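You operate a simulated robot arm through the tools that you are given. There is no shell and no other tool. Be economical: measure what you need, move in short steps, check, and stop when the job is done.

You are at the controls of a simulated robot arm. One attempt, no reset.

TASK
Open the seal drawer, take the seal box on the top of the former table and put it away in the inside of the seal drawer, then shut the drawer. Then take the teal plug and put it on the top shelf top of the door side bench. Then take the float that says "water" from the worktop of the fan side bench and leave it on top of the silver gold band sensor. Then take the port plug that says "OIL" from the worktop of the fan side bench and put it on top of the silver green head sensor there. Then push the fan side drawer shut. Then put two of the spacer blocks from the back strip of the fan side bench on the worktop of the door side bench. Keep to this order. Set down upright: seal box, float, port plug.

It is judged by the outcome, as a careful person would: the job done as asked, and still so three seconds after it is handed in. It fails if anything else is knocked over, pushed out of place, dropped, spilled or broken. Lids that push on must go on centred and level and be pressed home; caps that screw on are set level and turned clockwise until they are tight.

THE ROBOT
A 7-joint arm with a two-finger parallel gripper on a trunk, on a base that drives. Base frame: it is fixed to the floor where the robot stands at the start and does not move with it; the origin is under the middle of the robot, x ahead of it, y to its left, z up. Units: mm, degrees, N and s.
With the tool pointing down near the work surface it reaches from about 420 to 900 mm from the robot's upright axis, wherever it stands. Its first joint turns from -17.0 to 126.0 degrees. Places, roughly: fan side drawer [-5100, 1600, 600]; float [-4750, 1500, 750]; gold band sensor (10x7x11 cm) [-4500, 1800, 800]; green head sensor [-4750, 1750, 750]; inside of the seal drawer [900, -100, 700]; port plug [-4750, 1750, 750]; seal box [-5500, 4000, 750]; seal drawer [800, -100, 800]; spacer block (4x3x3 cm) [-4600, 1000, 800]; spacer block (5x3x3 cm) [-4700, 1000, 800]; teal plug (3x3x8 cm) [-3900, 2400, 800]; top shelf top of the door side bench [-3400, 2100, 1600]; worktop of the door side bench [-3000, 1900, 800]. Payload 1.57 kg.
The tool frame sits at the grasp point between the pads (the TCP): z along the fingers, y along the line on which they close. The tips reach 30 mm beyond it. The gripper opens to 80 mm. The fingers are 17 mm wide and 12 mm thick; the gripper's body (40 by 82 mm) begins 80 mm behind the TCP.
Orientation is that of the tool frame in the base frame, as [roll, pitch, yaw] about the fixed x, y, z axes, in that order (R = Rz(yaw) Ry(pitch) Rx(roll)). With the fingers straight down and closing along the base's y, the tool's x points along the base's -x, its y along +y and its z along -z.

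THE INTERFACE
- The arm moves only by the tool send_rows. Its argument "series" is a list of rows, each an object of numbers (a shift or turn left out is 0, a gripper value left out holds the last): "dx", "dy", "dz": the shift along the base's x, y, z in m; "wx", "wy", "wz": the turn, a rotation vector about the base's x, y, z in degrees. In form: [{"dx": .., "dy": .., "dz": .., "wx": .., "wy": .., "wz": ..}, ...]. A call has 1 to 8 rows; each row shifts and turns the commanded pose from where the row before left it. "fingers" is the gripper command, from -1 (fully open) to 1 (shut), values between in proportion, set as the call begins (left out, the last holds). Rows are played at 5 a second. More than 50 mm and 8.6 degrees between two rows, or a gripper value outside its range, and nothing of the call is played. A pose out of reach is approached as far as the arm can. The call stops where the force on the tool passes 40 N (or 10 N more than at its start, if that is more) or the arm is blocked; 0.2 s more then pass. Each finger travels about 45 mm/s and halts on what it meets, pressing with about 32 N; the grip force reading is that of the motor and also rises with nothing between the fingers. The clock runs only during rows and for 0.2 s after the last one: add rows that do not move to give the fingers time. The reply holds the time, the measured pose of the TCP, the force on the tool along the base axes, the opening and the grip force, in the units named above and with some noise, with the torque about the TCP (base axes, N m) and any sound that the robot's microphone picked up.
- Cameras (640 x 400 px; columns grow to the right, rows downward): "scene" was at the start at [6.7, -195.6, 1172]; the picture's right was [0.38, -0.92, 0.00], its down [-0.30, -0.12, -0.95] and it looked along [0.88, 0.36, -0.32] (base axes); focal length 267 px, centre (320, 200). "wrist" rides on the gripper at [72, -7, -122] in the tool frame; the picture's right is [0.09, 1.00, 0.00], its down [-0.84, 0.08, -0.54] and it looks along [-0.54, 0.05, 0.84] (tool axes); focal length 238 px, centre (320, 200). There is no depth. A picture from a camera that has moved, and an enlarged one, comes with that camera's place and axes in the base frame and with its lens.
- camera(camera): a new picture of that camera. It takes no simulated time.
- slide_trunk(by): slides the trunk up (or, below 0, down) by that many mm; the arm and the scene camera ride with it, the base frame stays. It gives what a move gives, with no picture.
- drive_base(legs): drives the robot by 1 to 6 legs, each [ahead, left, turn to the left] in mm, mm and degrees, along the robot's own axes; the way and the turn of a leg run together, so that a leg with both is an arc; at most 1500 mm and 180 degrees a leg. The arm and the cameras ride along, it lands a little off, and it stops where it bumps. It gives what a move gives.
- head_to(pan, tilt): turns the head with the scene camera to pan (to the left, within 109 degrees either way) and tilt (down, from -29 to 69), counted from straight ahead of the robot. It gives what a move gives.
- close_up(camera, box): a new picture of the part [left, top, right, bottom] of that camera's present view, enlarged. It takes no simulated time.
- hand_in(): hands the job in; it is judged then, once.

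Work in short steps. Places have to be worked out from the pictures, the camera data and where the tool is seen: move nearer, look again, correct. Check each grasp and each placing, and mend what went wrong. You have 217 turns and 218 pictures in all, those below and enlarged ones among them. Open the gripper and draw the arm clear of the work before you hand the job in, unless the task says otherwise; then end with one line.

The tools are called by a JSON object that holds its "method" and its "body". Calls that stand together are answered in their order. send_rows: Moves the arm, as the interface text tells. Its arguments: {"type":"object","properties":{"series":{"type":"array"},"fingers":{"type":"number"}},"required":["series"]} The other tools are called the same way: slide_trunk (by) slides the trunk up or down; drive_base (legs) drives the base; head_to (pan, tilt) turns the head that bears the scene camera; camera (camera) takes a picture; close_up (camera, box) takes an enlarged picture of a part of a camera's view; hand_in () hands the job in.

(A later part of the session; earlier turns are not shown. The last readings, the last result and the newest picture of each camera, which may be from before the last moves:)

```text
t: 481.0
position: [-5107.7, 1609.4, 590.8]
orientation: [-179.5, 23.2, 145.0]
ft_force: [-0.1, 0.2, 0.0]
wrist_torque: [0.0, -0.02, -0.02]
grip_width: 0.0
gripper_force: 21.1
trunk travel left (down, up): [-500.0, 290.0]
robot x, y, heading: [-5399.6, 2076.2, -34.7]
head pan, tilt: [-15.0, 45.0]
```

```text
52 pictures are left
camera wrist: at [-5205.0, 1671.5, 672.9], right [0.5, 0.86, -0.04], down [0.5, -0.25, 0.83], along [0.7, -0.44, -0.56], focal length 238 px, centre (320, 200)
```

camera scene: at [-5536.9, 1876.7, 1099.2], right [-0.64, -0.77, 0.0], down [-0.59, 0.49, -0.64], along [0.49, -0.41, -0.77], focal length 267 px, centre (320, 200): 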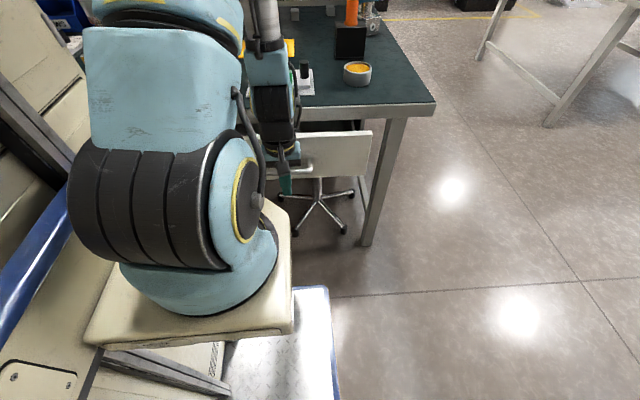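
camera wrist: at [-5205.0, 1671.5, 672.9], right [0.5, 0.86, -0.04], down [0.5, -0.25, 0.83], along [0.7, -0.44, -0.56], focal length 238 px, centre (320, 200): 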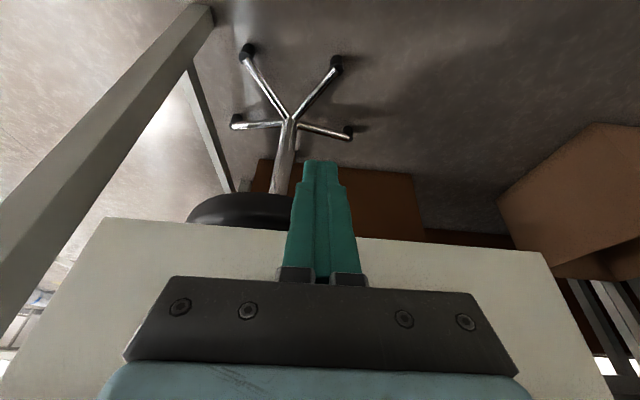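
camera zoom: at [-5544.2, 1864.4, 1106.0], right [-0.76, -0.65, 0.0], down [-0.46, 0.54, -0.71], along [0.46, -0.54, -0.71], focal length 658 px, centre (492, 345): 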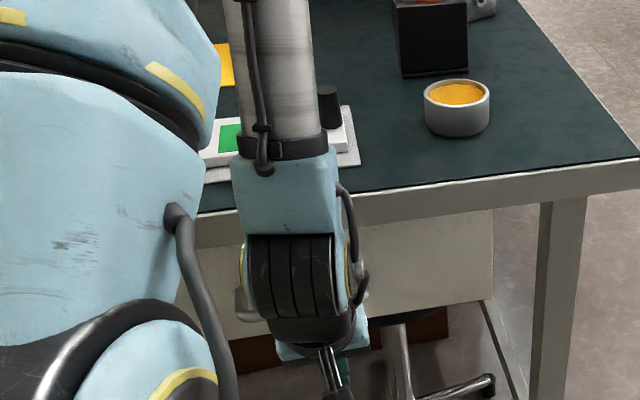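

It looks shut beneath the bench edge. I push once more to confirm it stops at the same place.

{"method": "send_rows", "body": {"series": [{"dx": 0.0246, "dy": -0.0172, "dz": 0.018}, {"dx": 0.0123, "dy": -0.0086}, {"dx": 0.0066, "dy": -0.0046}, {"dx": 0.0041, "dy": -0.0029}, {"dx": 0.0041, "dy": -0.0029}, {"dx": 0.0041, "dy": -0.0029}, {"dx": 0.0041, "dy": -0.0029}, {"dx": 0.0041, "dy": -0.0029}]}}

{"method": "camera", "body": {"camera": "wrist"}}

```text
t: 482.1
position: [-5067.0, 1581.0, 607.0]
orientation: [-179.7, 22.2, 144.8]
ft_force: [-2.9, 2.1, 0.4]
wrist_torque: [-0.04, -0.02, -0.04]
grip_width: 0.1
gripper_force: 21.6
trunk travel left (down, up): [-500.0, 290.0]
robot x, y, heading: [-5403.1, 2070.3, -34.6]
head pan, tilt: [-15.0, 45.0]
stopped in row 5: the force on the tool passed its limit at 47 N (the readings are from after the stop); the commanded pose is now the measured one
```

```text
51 pictures are left
camera wrist: at [-5162.0, 1642.0, 691.7], right [0.51, 0.86, -0.04], down [0.51, -0.26, 0.82], along [0.69, -0.43, -0.57], focal length 238 px, centre (320, 200)
```

wrist: 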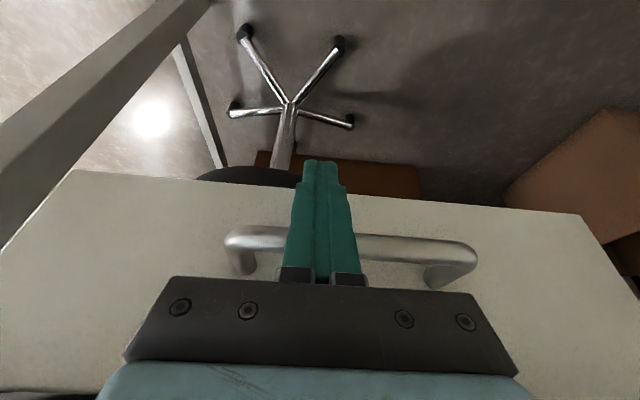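

It stops at the same place, so the drawer is shut. Now the spacer blocks: I back away, lift the arm and go to the end of the benches in the side aisle.

{"method": "send_rows", "body": {"series": [{"dx": -0.0246, "dy": 0.0172}, {"dx": -0.02, "dy": 0.014}]}}

{"method": "drive_base", "body": {"legs": [[-230, 0, 0]]}}

{"method": "slide_trunk", "body": {"by": 200}}

{"method": "send_rows", "body": {"series": [{"dz": 0.045}, {"dz": 0.045}, {"dz": 0.045}, {"dz": 0.045}, {"dz": 0.045}, {"dz": 0.045}]}}

{"method": "drive_base", "body": {"legs": [[0, -1300, 0], [0, 0, 90], [0, -1100, 0]]}}

{"method": "head_to", "body": {"pan": 0, "tilt": 30}}

{"method": "camera", "body": {"camera": "scene"}}

```text
t: 482.7
position: [-5106.6, 1607.6, 605.4]
orientation: [-179.6, 22.1, 144.8]
ft_force: [-0.4, -0.6, -0.4]
wrist_torque: [0.01, -0.01, 0.01]
grip_width: 0.0
gripper_force: 21.6
out of reach, approached as far as the arm can: row 2
trunk travel left (down, up): [-500.0, 290.0]
robot x, y, heading: [-5405.2, 2070.5, -35.0]
head pan, tilt: [-15.0, 45.0]
```

```text
t: 484.5
position: [-5298.5, 1742.0, 604.7]
orientation: [-179.7, 22.1, 145.0]
ft_force: [-0.3, 0.3, -0.5]
wrist_torque: [0.0, 0.03, -0.04]
grip_width: 0.0
gripper_force: 21.3
trunk travel left (down, up): [-500.0, 290.0]
robot x, y, heading: [-5597.2, 2203.9, -34.3]
head pan, tilt: [-15.0, 45.0]
```

```text
t: 486.6
position: [-5297.4, 1742.4, 804.6]
orientation: [-179.7, 22.2, 145.1]
ft_force: [-0.4, -0.9, -0.6]
wrist_torque: [0.0, 0.08, -0.04]
grip_width: 0.0
gripper_force: 21.1
trunk travel left (down, up): [-700.0, 90.0]
robot x, y, heading: [-5599.9, 2206.6, -34.5]
head pan, tilt: [-15.0, 45.0]
```

```text
t: 488.0
position: [-5287.0, 1725.4, 1073.3]
orientation: [-179.7, 22.1, 145.2]
ft_force: [-0.5, -1.4, 0.1]
wrist_torque: [0.1, -0.07, 0.05]
grip_width: 0.2
gripper_force: 21.5
out of reach, approached as far as the arm can: row 1, 2
trunk travel left (down, up): [-700.0, 90.0]
robot x, y, heading: [-5596.7, 2205.9, -34.6]
head pan, tilt: [-15.0, 45.0]
```

```text
t: 503.8
position: [-4960.6, 796.3, 1073.2]
orientation: [-179.7, 22.2, -124.1]
ft_force: [0.8, -0.1, 0.2]
wrist_torque: [0.02, 0.0, -0.03]
grip_width: 0.2
gripper_force: 20.9
trunk travel left (down, up): [-700.0, 90.0]
robot x, y, heading: [-5437.0, 482.0, 56.3]
head pan, tilt: [-15.0, 45.0]
```

```text
t: 504.6
position: [-4961.2, 795.8, 1073.8]
orientation: [-179.7, 22.1, -124.1]
ft_force: [-0.5, 0.7, -0.4]
wrist_torque: [0.02, 0.01, 0.03]
grip_width: 0.2
gripper_force: 21.3
trunk travel left (down, up): [-700.0, 90.0]
robot x, y, heading: [-5437.2, 481.4, 56.5]
head pan, tilt: [0.0, 30.0]
```

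```text
50 pictures are left
camera scene: at [-5237.9, 361.5, 1328.6], right [0.83, -0.56, 0.0], down [-0.28, -0.42, -0.87], along [0.48, 0.72, -0.5], focal length 267 px, centre (320, 200)
```

scene: 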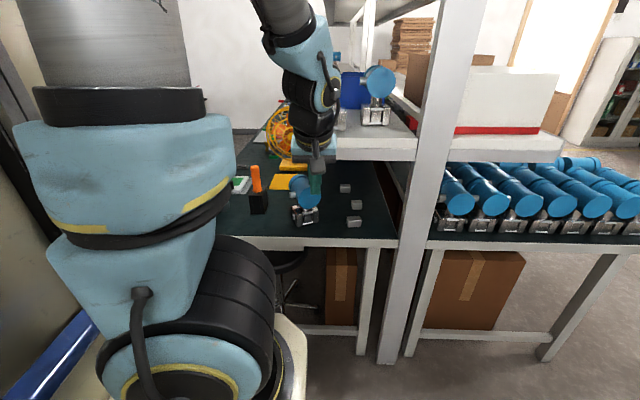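

Three spacer blocks are visible near the back corner of the fan side bench. I zoom in.

{"method": "close_up", "body": {"camera": "scene", "box": [280, 160, 408, 240]}}

```text
5.00 times, centred on (344, 200) of scene
camera zoom: at [-5237.9, 361.5, 1328.6], right [0.83, -0.56, 0.0], down [-0.28, -0.42, -0.87], along [0.48, 0.72, -0.5], focal length 1336 px, centre (200, 200)
```

zoom: 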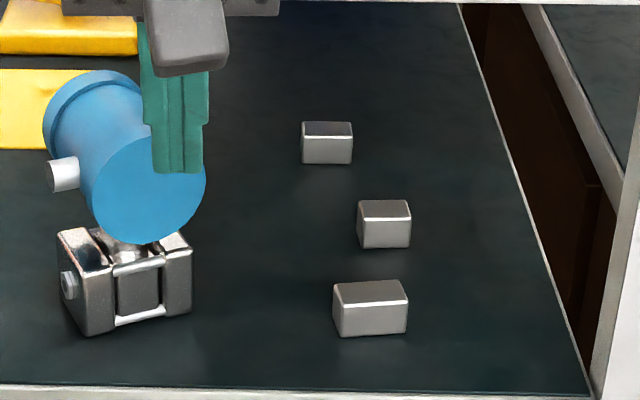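

I tilt the tool to 45° and lower it outside the bench's end, so it can slide in under the shelf.

{"method": "send_rows", "body": {"series": [{"wx": 6.35, "wy": -4.3}, {"wx": 6.35, "wy": -4.3}, {"wx": 6.35, "wy": -4.3}, {"dz": -0.045}, {"dz": -0.045}, {"dz": -0.045}, {"dz": -0.045}, {"dz": -0.03}], "fingers": -1}}

{"method": "drive_base", "body": {"legs": [[0, -125, -1.3], [100, 0, 0]]}}

{"method": "camera", "body": {"camera": "wrist"}}

```text
t: 506.4
position: [-4903.7, 839.3, 891.3]
orientation: [-179.7, 45.2, -124.2]
ft_force: [0.0, -0.1, 0.4]
wrist_torque: [-0.02, 0.0, 0.01]
grip_width: 80.0
gripper_force: 0.0
out of reach, approached as far as the arm can: row 2, 3, 4, 5, 6
trunk travel left (down, up): [-700.0, 90.0]
robot x, y, heading: [-5435.5, 480.0, 56.3]
head pan, tilt: [0.0, 30.0]
```

```text
t: 508.4
position: [-4731.0, 837.8, 890.8]
orientation: [-179.6, 45.2, -125.8]
ft_force: [0.3, 0.3, 0.7]
wrist_torque: [-0.01, -0.03, 0.01]
grip_width: 79.9
gripper_force: 0.0
trunk travel left (down, up): [-700.0, 90.0]
robot x, y, heading: [-5269.9, 491.5, 54.7]
head pan, tilt: [0.0, 30.0]
```

```text
48 pictures are left
camera wrist: at [-4805.5, 723.7, 924.8], right [-0.84, 0.53, -0.07], down [0.05, 0.21, 0.98], along [0.53, 0.82, -0.21], focal length 238 px, centre (320, 200)
```

wrist: 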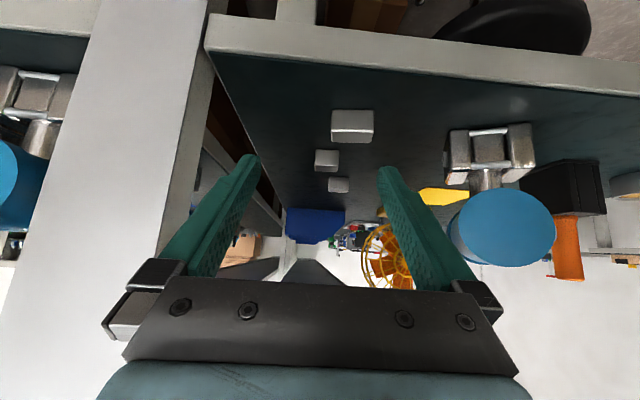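

The nearest block is at about n −4393, l −1906. I line up and lower, then look before sliding in.

{"method": "send_rows", "body": {"series": [{"dx": -0.015, "dy": 0.0105, "dz": -0.03}, {"dx": -0.015, "dy": 0.0105, "dz": -0.03}, {"dz": -0.03}, {"dx": 0.0213, "dy": 0.0303}]}}

{"method": "camera", "body": {"camera": "wrist"}}

```text
t: 509.4
position: [-4740.3, 888.2, 802.3]
orientation: [-179.7, 45.1, -125.8]
ft_force: [0.4, 0.2, -0.3]
wrist_torque: [-0.05, -0.01, 0.02]
grip_width: 79.6
gripper_force: 0.1
trunk travel left (down, up): [-700.0, 90.0]
robot x, y, heading: [-5273.0, 490.6, 54.7]
head pan, tilt: [0.0, 30.0]
```

```text
47 pictures are left
camera wrist: at [-4814.9, 775.1, 834.4], right [-0.84, 0.53, -0.07], down [0.06, 0.21, 0.98], along [0.53, 0.82, -0.21], focal length 238 px, centre (320, 200)
```

wrist: 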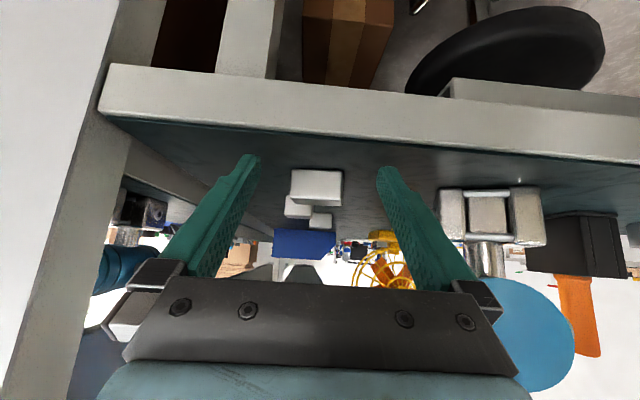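

Centred. I lower to z≈788 and slide forward around the block, then close.

{"method": "send_rows", "body": {"series": [{"dz": -0.013}, {"dx": 0.0145, "dy": 0.0205}, {"dx": 0.0145, "dy": 0.0205}, {"dx": 0.0135, "dy": 0.019}]}}

{"method": "send_rows", "body": {"series": [{}, {}, {}], "fingers": 1}}

{"method": "camera", "body": {"camera": "wrist"}}

```text
t: 510.4
position: [-4697.0, 948.4, 787.8]
orientation: [-179.7, 45.1, -125.7]
ft_force: [-0.2, -0.1, 0.1]
wrist_torque: [0.0, -0.02, 0.03]
grip_width: 79.9
gripper_force: 0.1
trunk travel left (down, up): [-700.0, 90.0]
robot x, y, heading: [-5273.1, 492.2, 54.9]
head pan, tilt: [0.0, 30.0]
```

```text
t: 511.2
position: [-4697.8, 947.1, 788.4]
orientation: [-179.7, 45.2, -125.7]
ft_force: [-2.3, -1.5, 1.8]
wrist_torque: [0.12, 0.1, 0.1]
grip_width: 51.7
gripper_force: 25.1
trunk travel left (down, up): [-700.0, 90.0]
robot x, y, heading: [-5270.3, 494.7, 54.5]
head pan, tilt: [0.0, 30.0]
```

```text
46 pictures are left
camera wrist: at [-4773.1, 834.3, 821.5], right [-0.84, 0.53, -0.07], down [0.06, 0.21, 0.98], along [0.53, 0.82, -0.21], focal length 238 px, centre (320, 200)
```

wrist: 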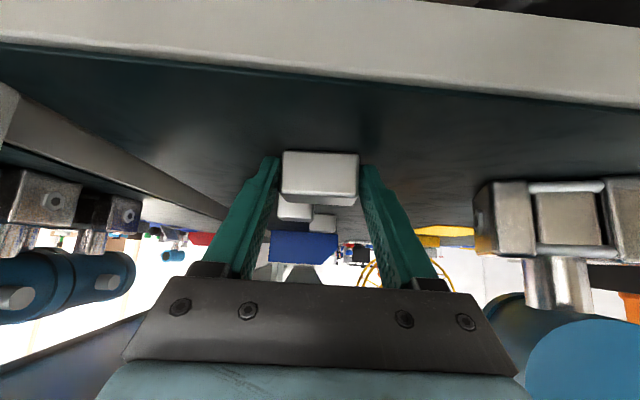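

The 5 cm spacer is gripped. I lift it a little, draw it back out from under the shelf, then raise it.

{"method": "send_rows", "body": {"series": [{"dz": 0.015}, {"dz": 0.03}, {"dx": -0.025, "dy": -0.0355}, {"dx": -0.025, "dy": -0.0355}, {"dx": -0.025, "dy": -0.0355}]}}

{"method": "drive_base", "body": {"legs": [[-200, 0, 0]]}}

{"method": "send_rows", "body": {"series": [{"dz": 0.045}, {"dz": 0.045}, {"dz": 0.045}, {"dz": 0.045}]}}

{"method": "camera", "body": {"camera": "wrist"}}

```text
t: 512.4
position: [-4773.1, 844.0, 832.1]
orientation: [-179.7, 45.1, -125.7]
ft_force: [-0.3, 0.1, -3.5]
wrist_torque: [-0.04, 0.07, -0.01]
grip_width: 49.7
gripper_force: 32.3
trunk travel left (down, up): [-700.0, 90.0]
robot x, y, heading: [-5270.4, 497.0, 54.5]
head pan, tilt: [0.0, 30.0]
```

```text
t: 514.0
position: [-4887.7, 681.6, 832.9]
orientation: [-179.8, 45.2, -125.6]
ft_force: [-0.1, 1.3, -2.9]
wrist_torque: [-0.02, 0.08, 0.04]
grip_width: 49.8
gripper_force: 32.4
trunk travel left (down, up): [-700.0, 90.0]
robot x, y, heading: [-5387.6, 332.8, 54.7]
head pan, tilt: [0.0, 30.0]
```

```text
t: 515.0
position: [-4862.8, 701.2, 1007.2]
orientation: [-179.7, 45.1, -125.6]
ft_force: [0.1, 0.5, -4.7]
wrist_torque: [-0.03, 0.08, -0.01]
grip_width: 49.5
gripper_force: 31.6
out of reach, approached as far as the arm can: row 1, 2, 3
trunk travel left (down, up): [-700.0, 90.0]
robot x, y, heading: [-5387.4, 334.6, 55.1]
head pan, tilt: [0.0, 30.0]
```

```text
45 pictures are left
camera wrist: at [-4937.2, 587.7, 1040.9], right [-0.85, 0.53, -0.07], down [0.06, 0.21, 0.98], along [0.53, 0.82, -0.21], focal length 238 px, centre (320, 200)
```

wrist: 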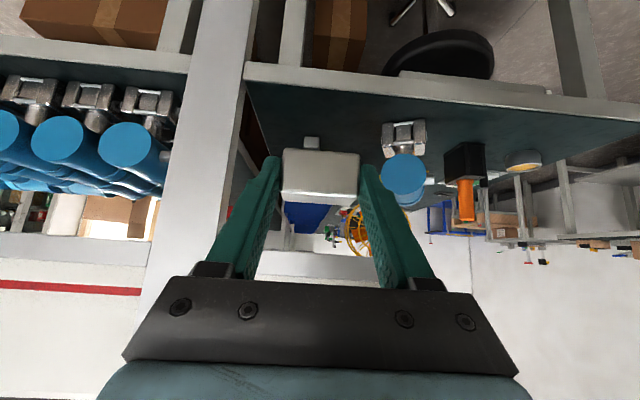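

The spacer is secure. I go round to the front of the door side bench and look for free worktop.

{"method": "drive_base", "body": {"legs": [[90, 0, 0], [0, -930, 0], [0, -930, 0], [0, 0, 90], [0, -1150, 0]]}}

{"method": "head_to", "body": {"pan": -10, "tilt": 25}}

{"method": "camera", "body": {"camera": "scene"}}

```text
t: 534.2
position: [-3476.8, 771.1, 1006.8]
orientation: [-179.7, 45.1, -37.7]
ft_force: [0.4, 0.1, -3.4]
wrist_torque: [-0.04, -0.08, 0.0]
grip_width: 49.7
gripper_force: 32.4
trunk travel left (down, up): [-700.0, 90.0]
robot x, y, heading: [-3125.3, 236.9, 143.1]
head pan, tilt: [0.0, 30.0]
```

```text
t: 535.0
position: [-3476.0, 770.4, 1008.0]
orientation: [-179.6, 45.2, -37.7]
ft_force: [-0.4, -0.4, -2.6]
wrist_torque: [-0.06, -0.04, 0.01]
grip_width: 49.9
gripper_force: 31.9
trunk travel left (down, up): [-700.0, 90.0]
robot x, y, heading: [-3131.0, 229.8, 142.9]
head pan, tilt: [-10.0, 25.0]
```

```text
44 pictures are left
camera scene: at [-2985.8, 434.9, 1336.6], right [0.73, 0.68, 0.0], down [0.29, -0.31, -0.91], along [-0.62, 0.66, -0.42], focal length 267 px, centre (320, 200)
```

scene: 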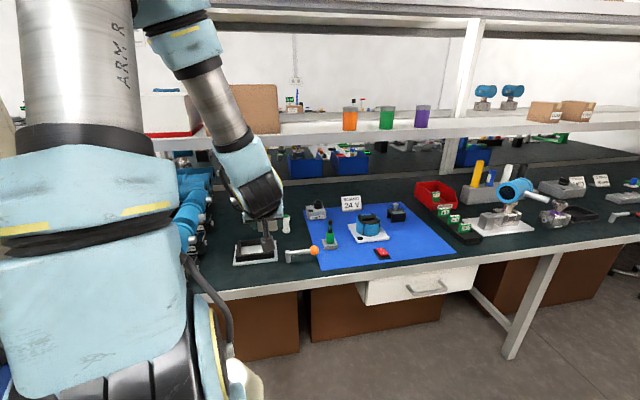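

I check the bare mat near the front edge, left of the blue sheet.

{"method": "close_up", "body": {"camera": "scene", "box": [200, 210, 360, 310]}}

{"method": "camera", "body": {"camera": "wrist"}}

```text
4.00 times, centred on (280, 260) of scene
camera zoom: at [-2985.8, 434.9, 1336.6], right [0.73, 0.68, 0.0], down [0.29, -0.31, -0.91], along [-0.62, 0.66, -0.42], focal length 1069 px, centre (480, -40)
```

zoom: 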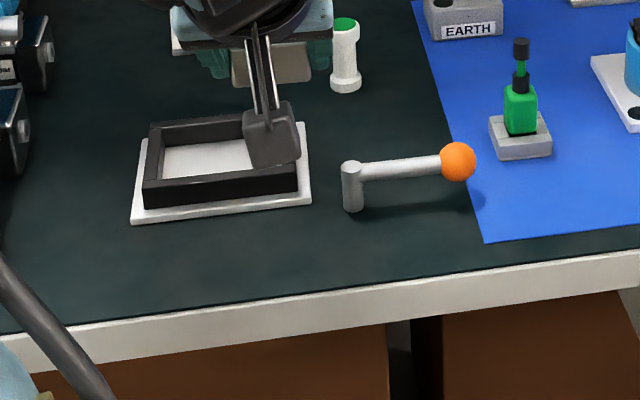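

```text
42 pictures are left
camera wrist: at [-3363.7, 693.2, 1040.7], right [-0.56, -0.83, -0.07], down [-0.21, 0.06, 0.98], along [-0.8, 0.56, -0.21], focal length 238 px, centre (320, 200)
```

wrist: 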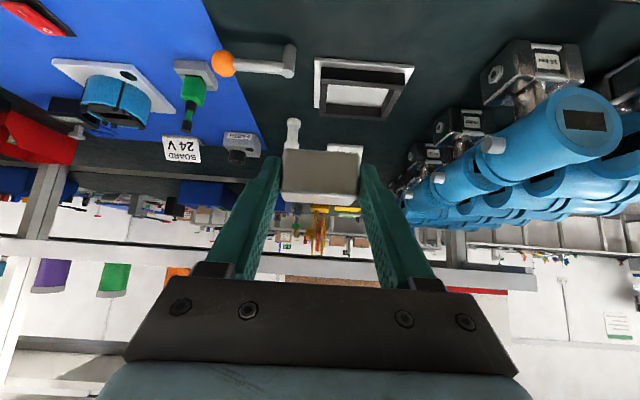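

There is a 100 mm bare strip before the tray. I bring the block over (−3593, 789) and lower.

{"method": "send_rows", "body": {"series": [{"dx": -0.036, "dy": 0.004}, {"dx": -0.036, "dy": 0.004}, {"dx": -0.0355, "dy": 0.0037}, {"dz": -0.045}, {"dz": -0.045}, {"dz": -0.045}, {"dz": -0.03}]}}

{"method": "camera", "body": {"camera": "wrist"}}

{"method": "close_up", "body": {"camera": "scene", "box": [200, 210, 360, 310]}}

```text
t: 536.6
position: [-3583.4, 785.6, 843.6]
orientation: [179.9, 45.0, -37.4]
ft_force: [1.1, -0.2, -4.1]
wrist_torque: [-0.03, -0.08, 0.0]
grip_width: 49.9
gripper_force: 31.4
out of reach, approached as far as the arm can: row 7
trunk travel left (down, up): [-700.0, 90.0]
robot x, y, heading: [-3125.9, 234.8, 142.7]
head pan, tilt: [-10.0, 25.0]
```

```text
41 pictures are left
camera wrist: at [-3468.5, 708.5, 878.2], right [-0.55, -0.83, -0.06], down [-0.21, 0.07, 0.98], along [-0.81, 0.55, -0.21], focal length 238 px, centre (320, 200)
```

wrist: 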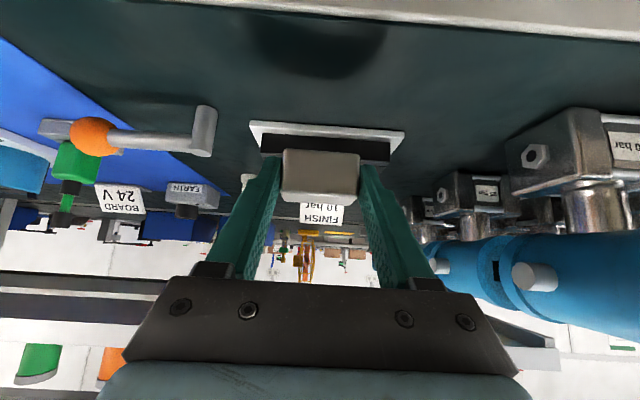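

```text
4.00 times, centred on (280, 260) of scene
camera zoom: at [-2985.5, 434.7, 1336.7], right [0.73, 0.68, 0.0], down [0.29, -0.31, -0.91], along [-0.62, 0.66, -0.42], focal length 1069 px, centre (480, -40)
```

zoom: 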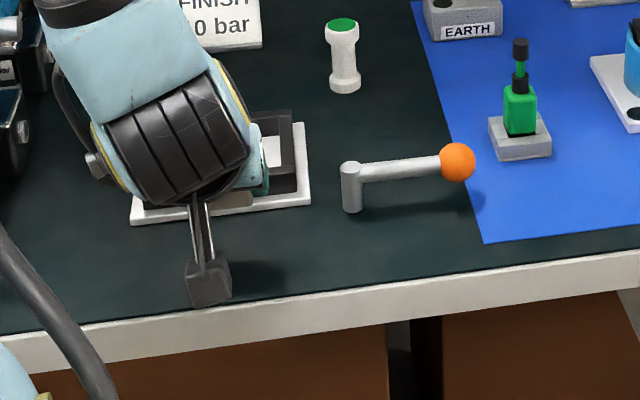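

The arm flags a limit going lower in this pose, so I use the trunk for the last part.

{"method": "slide_trunk", "body": {"by": -45}}

{"method": "camera", "body": {"camera": "wrist"}}

```text
t: 537.4
position: [-3581.9, 785.6, 798.7]
orientation: [179.7, 45.0, -37.7]
ft_force: [0.3, 1.0, -2.6]
wrist_torque: [-0.05, -0.04, 0.0]
grip_width: 49.5
gripper_force: 31.9
trunk travel left (down, up): [-655.0, 135.0]
robot x, y, heading: [-3129.3, 234.2, 142.7]
head pan, tilt: [-10.0, 25.0]
```

```text
39 pictures are left
camera wrist: at [-3468.8, 708.5, 833.4], right [-0.55, -0.83, -0.06], down [-0.21, 0.07, 0.98], along [-0.81, 0.55, -0.21], focal length 238 px, centre (320, 200)
```

wrist: 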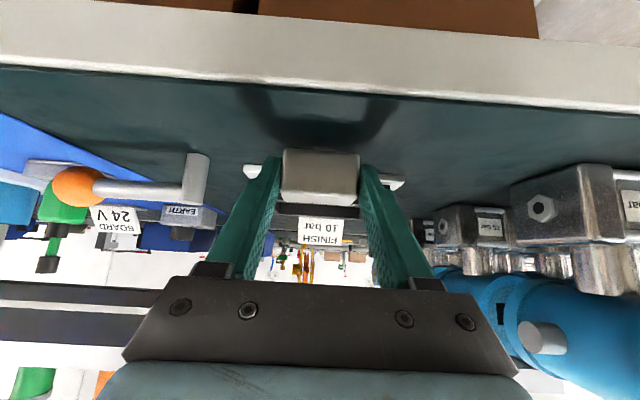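

Just above the mat. I lower in small steps to contact.

{"method": "send_rows", "body": {"series": [{"dz": -0.005}, {"dz": -0.004}, {"dz": -0.003}, {"dz": -0.003}]}}

```text
t: 538.4
position: [-3582.4, 786.2, 787.7]
orientation: [179.5, 45.2, -37.7]
ft_force: [6.3, -7.0, 25.8]
wrist_torque: [0.74, -0.32, -0.21]
grip_width: 49.9
gripper_force: 32.2
trunk travel left (down, up): [-655.0, 135.0]
robot x, y, heading: [-3127.4, 233.9, 142.7]
head pan, tilt: [-10.0, 25.0]
```

Contact (26 N at z 788). I release and draw back and up.

{"method": "send_rows", "body": {"series": [{"dz": 0.001}, {}]}}

{"method": "send_rows", "body": {"series": [{}, {}], "fingers": -1}}

{"method": "send_rows", "body": {"series": [{"dx": 0.016, "dy": -0.012, "dz": 0.02}, {"dx": 0.024, "dy": -0.018, "dz": 0.03}, {"dz": 0.045}, {"dz": 0.045}]}}

{"method": "camera", "body": {"camera": "wrist"}}

```text
t: 539.0
position: [-3583.2, 786.4, 788.7]
orientation: [179.5, 45.2, -37.7]
ft_force: [5.2, -1.3, 32.0]
wrist_torque: [1.08, -0.2, -0.03]
grip_width: 49.6
gripper_force: 31.6
trunk travel left (down, up): [-655.0, 135.0]
robot x, y, heading: [-3124.5, 230.3, 142.8]
head pan, tilt: [-10.0, 25.0]
```

```text
t: 539.5
position: [-3587.2, 780.3, 787.3]
orientation: [179.0, 45.2, -37.3]
ft_force: [6.6, -22.9, 25.2]
wrist_torque: [0.35, -0.39, -0.3]
grip_width: 66.7
gripper_force: 0.1
trunk travel left (down, up): [-655.0, 135.0]
robot x, y, heading: [-3126.1, 230.7, 143.0]
head pan, tilt: [-10.0, 25.0]
stopped in row 2: the force on the tool passed its limit at 44 N (the readings are from after the stop); the commanded pose is now the measured one
```

```text
t: 540.5
position: [-3544.2, 753.0, 925.5]
orientation: [179.2, 45.0, -37.5]
ft_force: [-0.9, -0.1, 0.3]
wrist_torque: [0.01, -0.01, -0.02]
grip_width: 79.9
gripper_force: 0.1
trunk travel left (down, up): [-655.0, 135.0]
robot x, y, heading: [-3124.2, 233.5, 142.8]
head pan, tilt: [-10.0, 25.0]
```

```text
38 pictures are left
camera wrist: at [-3430.3, 677.8, 958.1], right [-0.55, -0.84, -0.06], down [-0.21, 0.07, 0.98], along [-0.81, 0.54, -0.21], focal length 238 px, centre (320, 200)
```

wrist: 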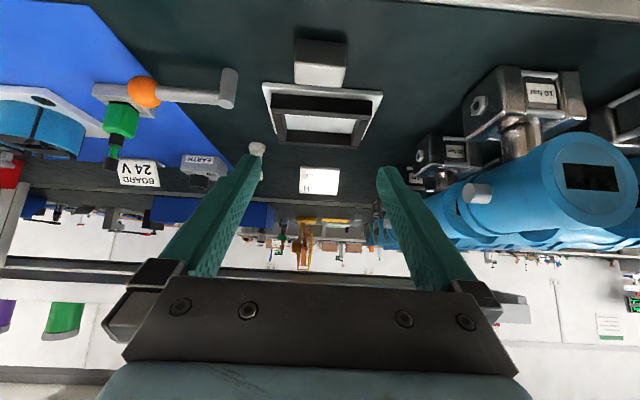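

There was a sideways force while opening; I check that nothing was moved.

{"method": "close_up", "body": {"camera": "scene", "box": [200, 210, 360, 310]}}

{"method": "close_up", "body": {"camera": "wrist", "box": [240, 20, 400, 120]}}

```text
4.00 times, centred on (280, 260) of scene
camera zoom: at [-2986.4, 435.2, 1291.5], right [0.73, 0.68, 0.0], down [0.29, -0.31, -0.91], along [-0.62, 0.66, -0.42], focal length 1069 px, centre (480, -40)
```

zoom: 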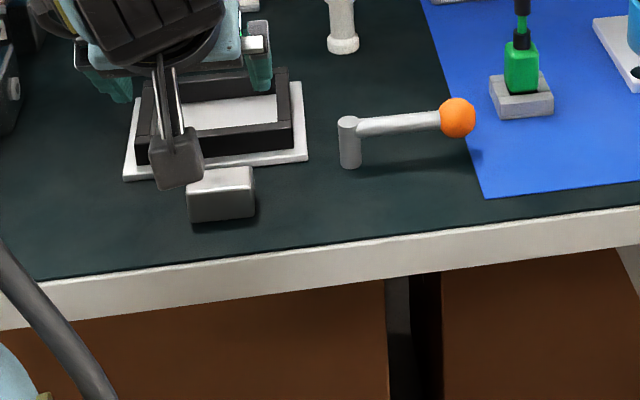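

```text
4.00 times, centred on (320, 70) of wrist
camera zoom: at [-3430.3, 677.8, 958.1], right [-0.55, -0.84, -0.06], down [-0.21, 0.07, 0.98], along [-0.81, 0.54, -0.21], focal length 953 px, centre (320, 720)
```

zoom: 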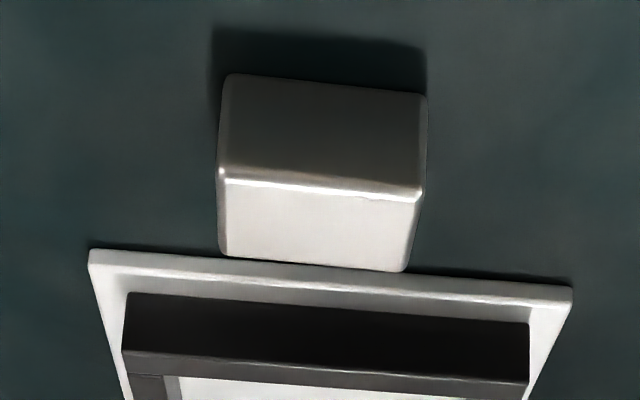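

The block stands just clear of the tray, and the tray has not moved. I return for the second block the same way.

{"method": "drive_base", "body": {"legs": [[-150, 0, 2.2], [0, 1150, 0], [0, 0, -90], [0, 1000, 0], [0, 1050, 0]]}}

{"method": "slide_trunk", "body": {"by": 45}}

{"method": "camera", "body": {"camera": "wrist"}}

```text
t: 561.0
position: [-4793.9, 820.2, 924.6]
orientation: [179.3, 45.1, -126.9]
ft_force: [0.1, 0.3, -0.3]
wrist_torque: [0.01, 0.02, 0.02]
grip_width: 80.0
gripper_force: 0.1
trunk travel left (down, up): [-655.0, 135.0]
robot x, y, heading: [-5312.0, 397.6, 53.7]
head pan, tilt: [-10.0, 25.0]
```

```text
t: 561.8
position: [-4796.0, 822.3, 969.4]
orientation: [179.2, 45.1, -126.9]
ft_force: [-0.1, 0.7, -0.4]
wrist_torque: [0.02, 0.0, 0.0]
grip_width: 79.9
gripper_force: 0.1
trunk travel left (down, up): [-700.0, 90.0]
robot x, y, heading: [-5311.5, 397.9, 53.8]
head pan, tilt: [-10.0, 25.0]
```

```text
35 pictures are left
camera wrist: at [-4870.6, 708.1, 1003.2], right [-0.84, 0.54, -0.06], down [0.07, 0.21, 0.98], along [0.54, 0.82, -0.21], focal length 238 px, centre (320, 200)
```

wrist: 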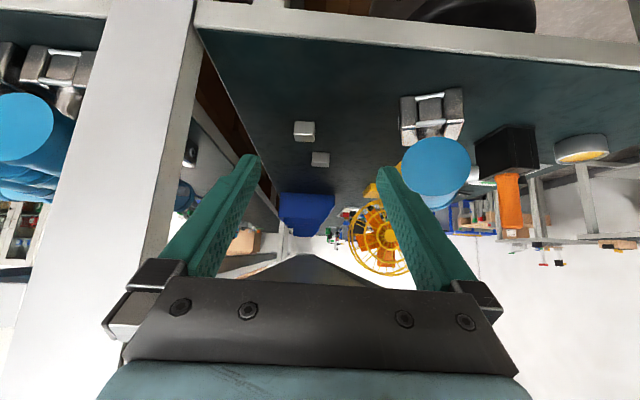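

Block 2 is at n −4369, l −1788. I lower outside the bench end with a bit more tilt, line up, and drive in.

{"method": "send_rows", "body": {"series": [{"wx": 5.6, "wy": -4.2}, {"dx": 0.025, "dy": -0.018, "dz": -0.035}, {"dz": -0.04}, {"dz": -0.04}, {"dz": -0.035}]}}

{"method": "drive_base", "body": {"legs": [[200, 0, 1]]}}

{"method": "camera", "body": {"camera": "wrist"}}

{"method": "camera", "body": {"camera": "scene"}}

```text
t: 563.0
position: [-4768.6, 804.2, 832.0]
orientation: [178.9, 52.0, -126.9]
ft_force: [-0.1, 0.1, -0.4]
wrist_torque: [0.02, 0.01, -0.01]
grip_width: 80.0
gripper_force: 0.0
out of reach, approached as far as the arm can: row 5
trunk travel left (down, up): [-700.0, 90.0]
robot x, y, heading: [-5312.6, 397.9, 53.7]
head pan, tilt: [-10.0, 25.0]
```

```text
t: 564.8
position: [-4665.9, 965.2, 828.7]
orientation: [178.8, 50.9, -126.3]
ft_force: [-0.5, -0.3, -0.1]
wrist_torque: [0.01, 0.01, 0.02]
grip_width: 79.8
gripper_force: 0.2
trunk travel left (down, up): [-700.0, 90.0]
robot x, y, heading: [-5193.8, 556.8, 54.6]
head pan, tilt: [-10.0, 25.0]
stopped in leg 1: the robot was blocked; the commanded pose is now the measured one
```

```text
34 pictures are left
camera wrist: at [-4741.2, 847.5, 849.4], right [-0.85, 0.53, -0.06], down [0.01, 0.12, 0.99], along [0.53, 0.84, -0.11], focal length 238 px, centre (320, 200)
```

wrist: 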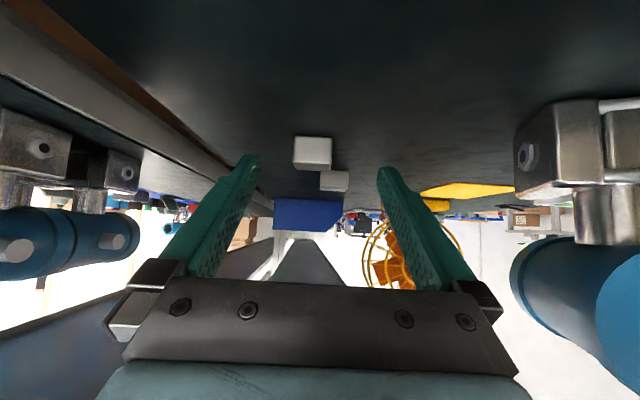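

```text
33 pictures are left
camera scene: at [-4988.6, 420.5, 1337.0], right [0.7, -0.71, 0.0], down [-0.3, -0.29, -0.91], along [0.65, 0.64, -0.42], focal length 267 px, centre (320, 200)
```

scene: 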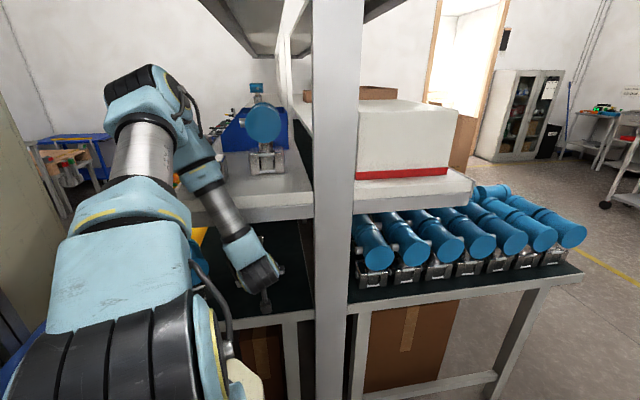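

My forearm met the shelf's end. I back off at once and lower the trunk, so the arm can come in flatter.

{"method": "drive_base", "body": {"legs": [[-210, 0, 0]]}}

{"method": "camera", "body": {"camera": "scene"}}

{"method": "slide_trunk", "body": {"by": -350}}

{"method": "send_rows", "body": {"series": [{"dz": 0.045}, {"dz": 0.045}, {"dz": 0.045}, {"dz": 0.045}, {"dz": 0.045}, {"dz": 0.045}, {"dz": 0.045}, {"dz": 0.025}]}}

```text
t: 566.4
position: [-4788.5, 791.4, 827.9]
orientation: [178.9, 50.9, -126.3]
ft_force: [0.2, -0.2, 0.7]
wrist_torque: [0.0, 0.0, 0.0]
grip_width: 79.9
gripper_force: 0.0
trunk travel left (down, up): [-700.0, 90.0]
robot x, y, heading: [-5317.4, 382.3, 54.3]
head pan, tilt: [-10.0, 25.0]
```

```text
32 pictures are left
camera scene: at [-5111.3, 248.5, 1336.6], right [0.7, -0.71, 0.0], down [-0.3, -0.3, -0.91], along [0.65, 0.63, -0.42], focal length 267 px, centre (320, 200)
```

scene: 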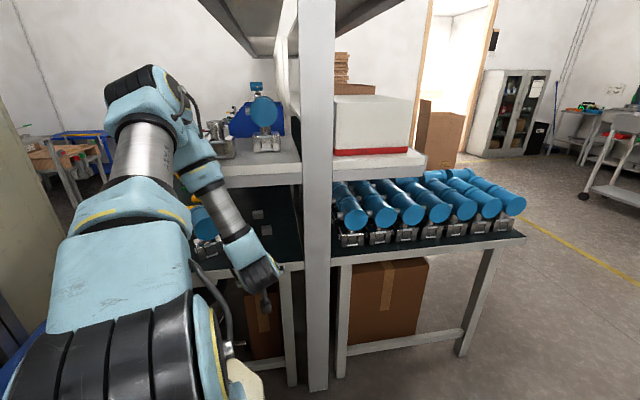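

```text
t: 569.8
position: [-4788.2, 792.6, 476.8]
orientation: [178.8, 50.9, -126.2]
ft_force: [-0.1, -0.7, 0.3]
wrist_torque: [-0.01, 0.0, 0.05]
grip_width: 80.0
gripper_force: 0.0
trunk travel left (down, up): [-350.0, 440.0]
robot x, y, heading: [-5318.0, 384.4, 54.4]
head pan, tilt: [-10.0, 25.0]
```

```text
t: 571.6
position: [-4788.9, 790.2, 818.4]
orientation: [178.9, 50.9, -126.3]
ft_force: [0.1, -0.1, 0.5]
wrist_torque: [-0.01, 0.02, 0.0]
grip_width: 80.2
gripper_force: 0.0
trunk travel left (down, up): [-350.0, 440.0]
robot x, y, heading: [-5316.8, 383.8, 54.2]
head pan, tilt: [-10.0, 25.0]
```

Flatter now. I drive in part of the way and check the arm against the shelf.

{"method": "drive_base", "body": {"legs": [[130, 0, 0.5]]}}

{"method": "camera", "body": {"camera": "scene"}}

{"method": "camera", "body": {"camera": "wrist"}}

```text
t: 572.9
position: [-4714.7, 903.8, 818.1]
orientation: [178.8, 50.9, -125.8]
ft_force: [0.3, -0.8, 0.0]
wrist_torque: [0.01, 0.0, -0.03]
grip_width: 79.8
gripper_force: 0.1
trunk travel left (down, up): [-350.0, 440.0]
robot x, y, heading: [-5238.0, 494.5, 54.9]
head pan, tilt: [-10.0, 25.0]
```

```text
31 pictures are left
camera scene: at [-5033.1, 358.8, 986.7], right [0.71, -0.71, 0.0], down [-0.3, -0.3, -0.91], along [0.64, 0.64, -0.42], focal length 267 px, centre (320, 200)
```

scene: 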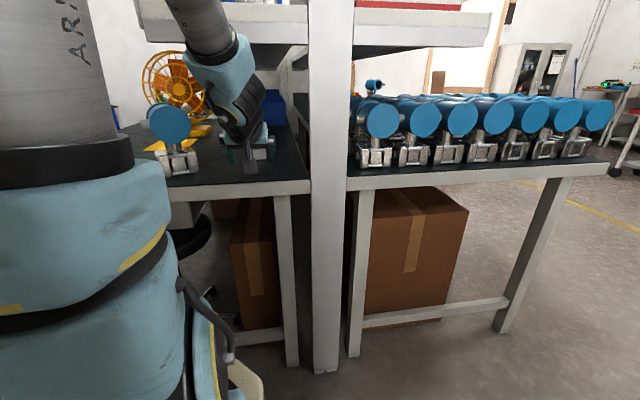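

```text
30 pictures are left
camera wrist: at [-4788.5, 785.9, 838.2], right [-0.85, 0.52, -0.06], down [0.01, 0.12, 0.99], along [0.53, 0.84, -0.11], focal length 238 px, centre (320, 200)
```

wrist: 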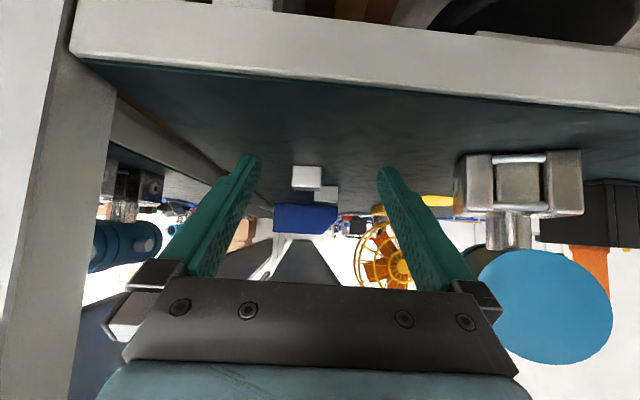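

Still rather steep. I back off a little and lower the trunk another 250 mm, raising the hand again to match.

{"method": "drive_base", "body": {"legs": [[-130, 0, 0]]}}

{"method": "slide_trunk", "body": {"by": -250}}

{"method": "send_rows", "body": {"series": [{"dz": 0.045}, {"dz": 0.045}, {"dz": 0.045}, {"dz": 0.045}, {"dz": 0.045}, {"dz": 0.03}]}}

{"method": "drive_base", "body": {"legs": [[200, 0, 0]]}}

{"method": "head_to", "body": {"pan": 0, "tilt": -15}}

{"method": "camera", "body": {"camera": "scene"}}

```text
t: 574.2
position: [-4790.1, 793.3, 818.6]
orientation: [178.8, 50.9, -126.1]
ft_force: [0.3, -0.2, -0.1]
wrist_torque: [0.02, 0.01, 0.01]
grip_width: 79.9
gripper_force: 0.1
trunk travel left (down, up): [-350.0, 440.0]
robot x, y, heading: [-5317.9, 384.5, 54.6]
head pan, tilt: [-10.0, 25.0]
```

```text
t: 576.8
position: [-4789.4, 794.1, 568.8]
orientation: [178.8, 50.9, -126.0]
ft_force: [-1.3, 0.3, 0.5]
wrist_torque: [0.01, -0.03, -0.03]
grip_width: 80.0
gripper_force: 0.2
trunk travel left (down, up): [-100.0, 690.0]
robot x, y, heading: [-5314.5, 381.7, 55.0]
head pan, tilt: [-10.0, 25.0]
```

```text
t: 578.2
position: [-4790.8, 794.9, 822.3]
orientation: [178.8, 50.7, -126.0]
ft_force: [-1.0, -0.4, 0.4]
wrist_torque: [0.0, 0.02, 0.0]
grip_width: 79.9
gripper_force: 0.1
trunk travel left (down, up): [-100.0, 690.0]
robot x, y, heading: [-5316.6, 385.6, 54.7]
head pan, tilt: [-10.0, 25.0]
```

```text
t: 579.8
position: [-4671.9, 958.5, 822.5]
orientation: [178.7, 51.0, -126.0]
ft_force: [0.5, -0.7, -0.1]
wrist_torque: [0.01, 0.02, 0.0]
grip_width: 79.8
gripper_force: 0.0
trunk travel left (down, up): [-100.0, 690.0]
robot x, y, heading: [-5197.0, 548.5, 54.8]
head pan, tilt: [-10.0, 25.0]
```

```text
t: 580.9
position: [-4672.8, 957.8, 822.6]
orientation: [178.9, 50.9, -126.1]
ft_force: [0.6, 0.4, 0.2]
wrist_torque: [0.02, -0.04, 0.02]
grip_width: 79.9
gripper_force: 0.1
trunk travel left (down, up): [-100.0, 690.0]
robot x, y, heading: [-5200.7, 552.8, 54.8]
head pan, tilt: [0.0, -15.0]
```

```text
29 pictures are left
camera scene: at [-5010.8, 417.0, 799.4], right [0.81, -0.58, 0.0], down [0.15, 0.21, -0.97], along [0.56, 0.79, 0.26], focal length 267 px, centre (320, 200)
```

scene: 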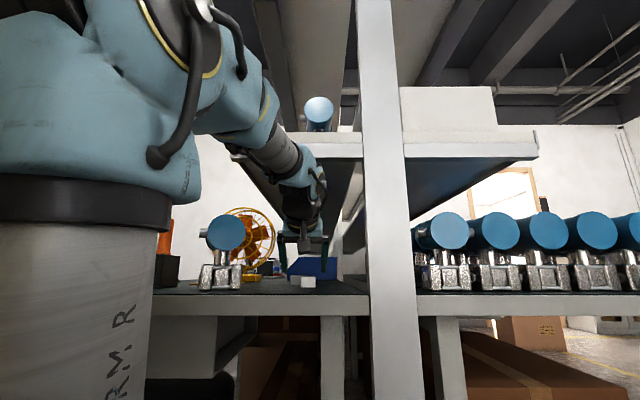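

The forearm now passes under the shelf. I lower the hand and creep forward around the block.

{"method": "send_rows", "body": {"series": [{"dx": 0.006, "dy": -0.004, "dz": -0.02}, {"dz": -0.015}, {"dx": 0.0143, "dy": 0.0205}, {"dx": 0.0143, "dy": 0.0205}]}}

{"method": "camera", "body": {"camera": "wrist"}}

```text
t: 581.9
position: [-4635.3, 994.3, 786.3]
orientation: [178.9, 50.9, -126.1]
ft_force: [-2.9, -3.5, 2.9]
wrist_torque: [-0.1, -0.12, -0.22]
grip_width: 79.7
gripper_force: 0.1
trunk travel left (down, up): [-100.0, 690.0]
robot x, y, heading: [-5196.2, 550.3, 54.3]
head pan, tilt: [0.0, -15.0]
```

```text
28 pictures are left
camera wrist: at [-4710.8, 877.9, 806.0], right [-0.85, 0.53, -0.06], down [0.01, 0.13, 0.99], along [0.53, 0.84, -0.11], focal length 238 px, centre (320, 200)
```

wrist: 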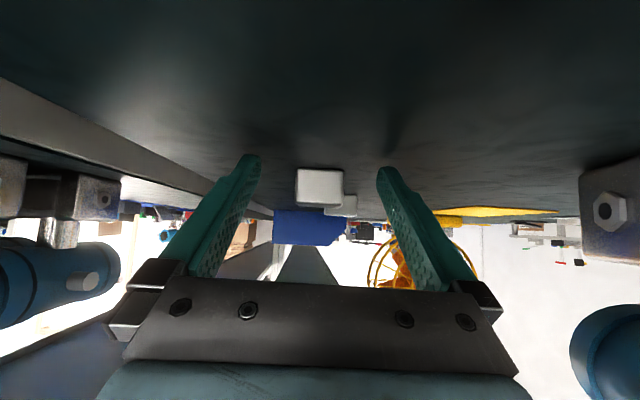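

A light contact, probably the camera housing on the bench. I raise the hand slightly and reduce the tilt by 4°.

{"method": "send_rows", "body": {"series": [{"dz": 0.008}, {"wx": -3.2, "wy": 2.4, "dz": -0.002}]}}

{"method": "send_rows", "body": {"series": [{"dx": 0.0115, "dy": 0.0164}, {"dx": 0.0115, "dy": 0.0164}, {"dx": 0.006, "dy": 0.008}]}}

{"method": "camera", "body": {"camera": "wrist"}}

```text
t: 582.5
position: [-4637.7, 995.2, 792.4]
orientation: [178.7, 47.0, -126.1]
ft_force: [0.2, 0.1, 1.1]
wrist_torque: [-0.03, -0.03, -0.03]
grip_width: 79.8
gripper_force: 0.0
trunk travel left (down, up): [-100.0, 690.0]
robot x, y, heading: [-5194.5, 551.4, 54.2]
head pan, tilt: [0.0, -15.0]
```

```text
t: 583.3
position: [-4608.9, 1036.4, 792.3]
orientation: [178.6, 46.8, -126.2]
ft_force: [-0.4, 0.7, -0.1]
wrist_torque: [-0.01, -0.04, 0.0]
grip_width: 79.8
gripper_force: 0.0
trunk travel left (down, up): [-100.0, 690.0]
robot x, y, heading: [-5197.8, 551.6, 54.5]
head pan, tilt: [0.0, -15.0]
```

```text
27 pictures are left
camera wrist: at [-4681.8, 919.9, 822.3], right [-0.85, 0.52, -0.05], down [0.05, 0.18, 0.98], along [0.52, 0.83, -0.18], focal length 238 px, centre (320, 200)
```

wrist: 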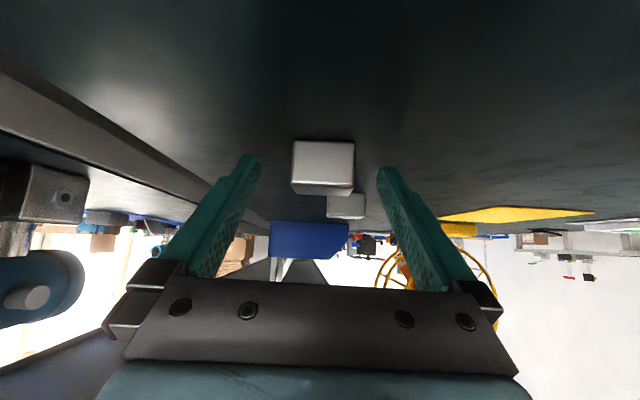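

The block is between the fingertips. I go 16 mm farther and close.

{"method": "send_rows", "body": {"series": [{"dx": 0.0092, "dy": 0.0131, "dz": -0.003}]}}

{"method": "send_rows", "body": {"series": [{}, {}, {}, {}], "fingers": 1}}

{"method": "send_rows", "body": {"series": [{"dz": 0.012}, {"dz": 0.015}, {"dx": -0.0143, "dy": -0.0205}, {"dx": -0.0172, "dy": -0.0246}, {"dx": -0.0172, "dy": -0.0246}]}}

{"method": "camera", "body": {"camera": "wrist"}}

```text
t: 583.7
position: [-4598.5, 1050.2, 790.3]
orientation: [178.8, 47.0, -126.2]
ft_force: [0.5, -0.4, 0.5]
wrist_torque: [-0.04, -0.01, -0.02]
grip_width: 80.1
gripper_force: 0.0
trunk travel left (down, up): [-100.0, 690.0]
robot x, y, heading: [-5199.7, 548.2, 54.6]
head pan, tilt: [0.0, -15.0]
```

```text
t: 584.7
position: [-4599.3, 1050.6, 789.4]
orientation: [178.8, 46.8, -126.3]
ft_force: [0.4, 0.4, 0.6]
wrist_torque: [-0.01, -0.04, 0.07]
grip_width: 40.1
gripper_force: 28.1
trunk travel left (down, up): [-100.0, 690.0]
robot x, y, heading: [-5198.4, 547.9, 54.5]
head pan, tilt: [0.0, -15.0]
```

```text
t: 585.9
position: [-4648.8, 980.1, 816.1]
orientation: [178.7, 46.9, -126.3]
ft_force: [-1.3, 0.3, -3.2]
wrist_torque: [-0.02, 0.0, -0.01]
grip_width: 40.1
gripper_force: 32.1
trunk travel left (down, up): [-100.0, 690.0]
robot x, y, heading: [-5198.2, 554.5, 54.5]
head pan, tilt: [0.0, -15.0]
```

```text
26 pictures are left
camera wrist: at [-4722.8, 864.2, 846.0], right [-0.85, 0.52, -0.05], down [0.05, 0.18, 0.98], along [0.52, 0.83, -0.18], focal length 238 px, centre (320, 200)
```

wrist: 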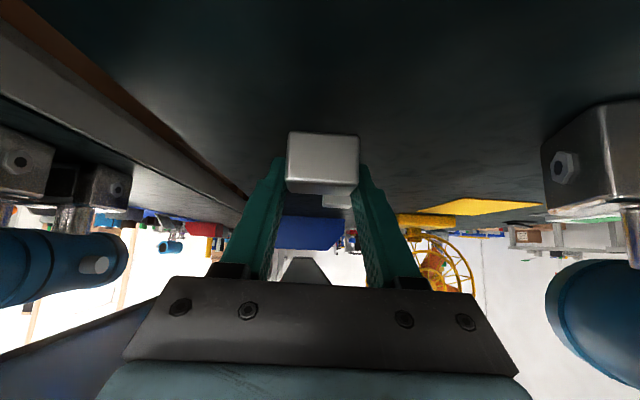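

The second block is gripped. I back out, raise the trunk and go round to the front of the door side bench again.

{"method": "drive_base", "body": {"legs": [[-240, 0, 0]]}}

{"method": "slide_trunk", "body": {"by": 250}}

{"method": "drive_base", "body": {"legs": [[0, -930, 0.5], [0, -930, 0], [0, 0, 90], [0, -1050, 0]]}}

{"method": "head_to", "body": {"pan": -10, "tilt": 30}}

{"method": "camera", "body": {"camera": "scene"}}

{"method": "camera", "body": {"camera": "wrist"}}

```text
t: 587.6
position: [-4785.8, 786.9, 816.4]
orientation: [178.6, 46.9, -126.3]
ft_force: [0.0, 0.9, -3.7]
wrist_torque: [0.01, 0.0, 0.04]
grip_width: 39.8
gripper_force: 31.9
trunk travel left (down, up): [-100.0, 690.0]
robot x, y, heading: [-5336.9, 359.3, 54.3]
head pan, tilt: [0.0, -15.0]
```

```text
t: 590.2
position: [-4786.1, 787.2, 1066.3]
orientation: [178.7, 46.8, -126.3]
ft_force: [0.7, 0.3, -2.1]
wrist_torque: [0.01, -0.03, 0.03]
grip_width: 39.7
gripper_force: 31.7
trunk travel left (down, up): [-350.0, 440.0]
robot x, y, heading: [-5336.9, 359.8, 54.3]
head pan, tilt: [0.0, -15.0]
```

```text
t: 608.4
position: [-3589.7, 658.2, 1066.2]
orientation: [178.7, 46.8, -37.9]
ft_force: [0.2, -0.1, -2.5]
wrist_torque: [0.03, 0.0, -0.01]
grip_width: 39.4
gripper_force: 32.2
trunk travel left (down, up): [-350.0, 440.0]
robot x, y, heading: [-3180.0, 93.5, 142.8]
head pan, tilt: [0.0, -15.0]
```

```text
t: 609.5
position: [-3588.8, 657.2, 1067.0]
orientation: [178.6, 46.8, -37.9]
ft_force: [0.2, -0.4, -1.8]
wrist_torque: [0.02, 0.04, 0.02]
grip_width: 39.3
gripper_force: 31.7
trunk travel left (down, up): [-350.0, 440.0]
robot x, y, heading: [-3181.8, 94.9, 142.7]
head pan, tilt: [-10.0, 30.0]
```

```text
25 pictures are left
camera scene: at [-3037.2, 293.5, 978.7], right [0.74, 0.68, 0.0], down [0.34, -0.37, -0.87], along [-0.59, 0.64, -0.5], focal length 267 px, centre (320, 200)
```

scene: 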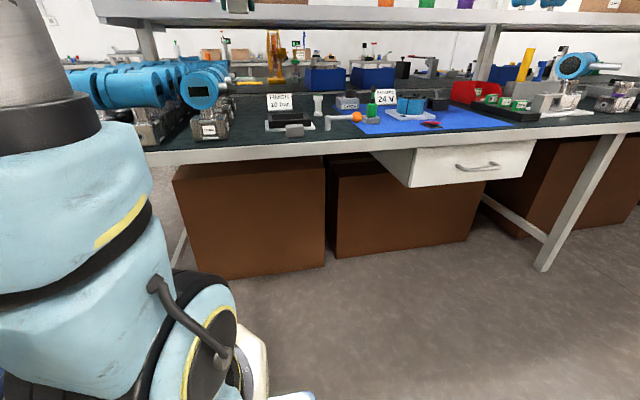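

```text
24 pictures are left
camera wrist: at [-3474.9, 581.2, 1096.1], right [-0.55, -0.83, -0.05], down [-0.18, 0.06, 0.98], along [-0.82, 0.55, -0.18], focal length 238 px, centre (320, 200)
```

wrist: 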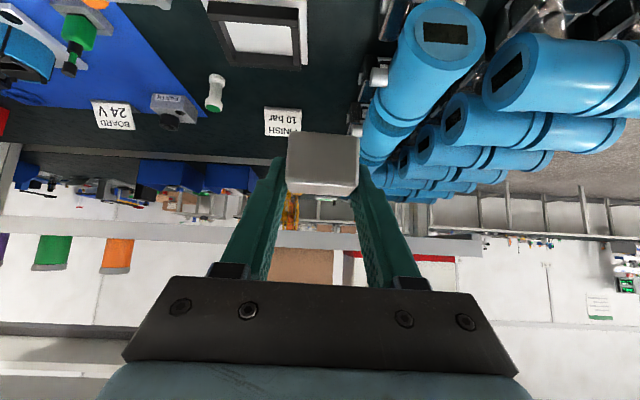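

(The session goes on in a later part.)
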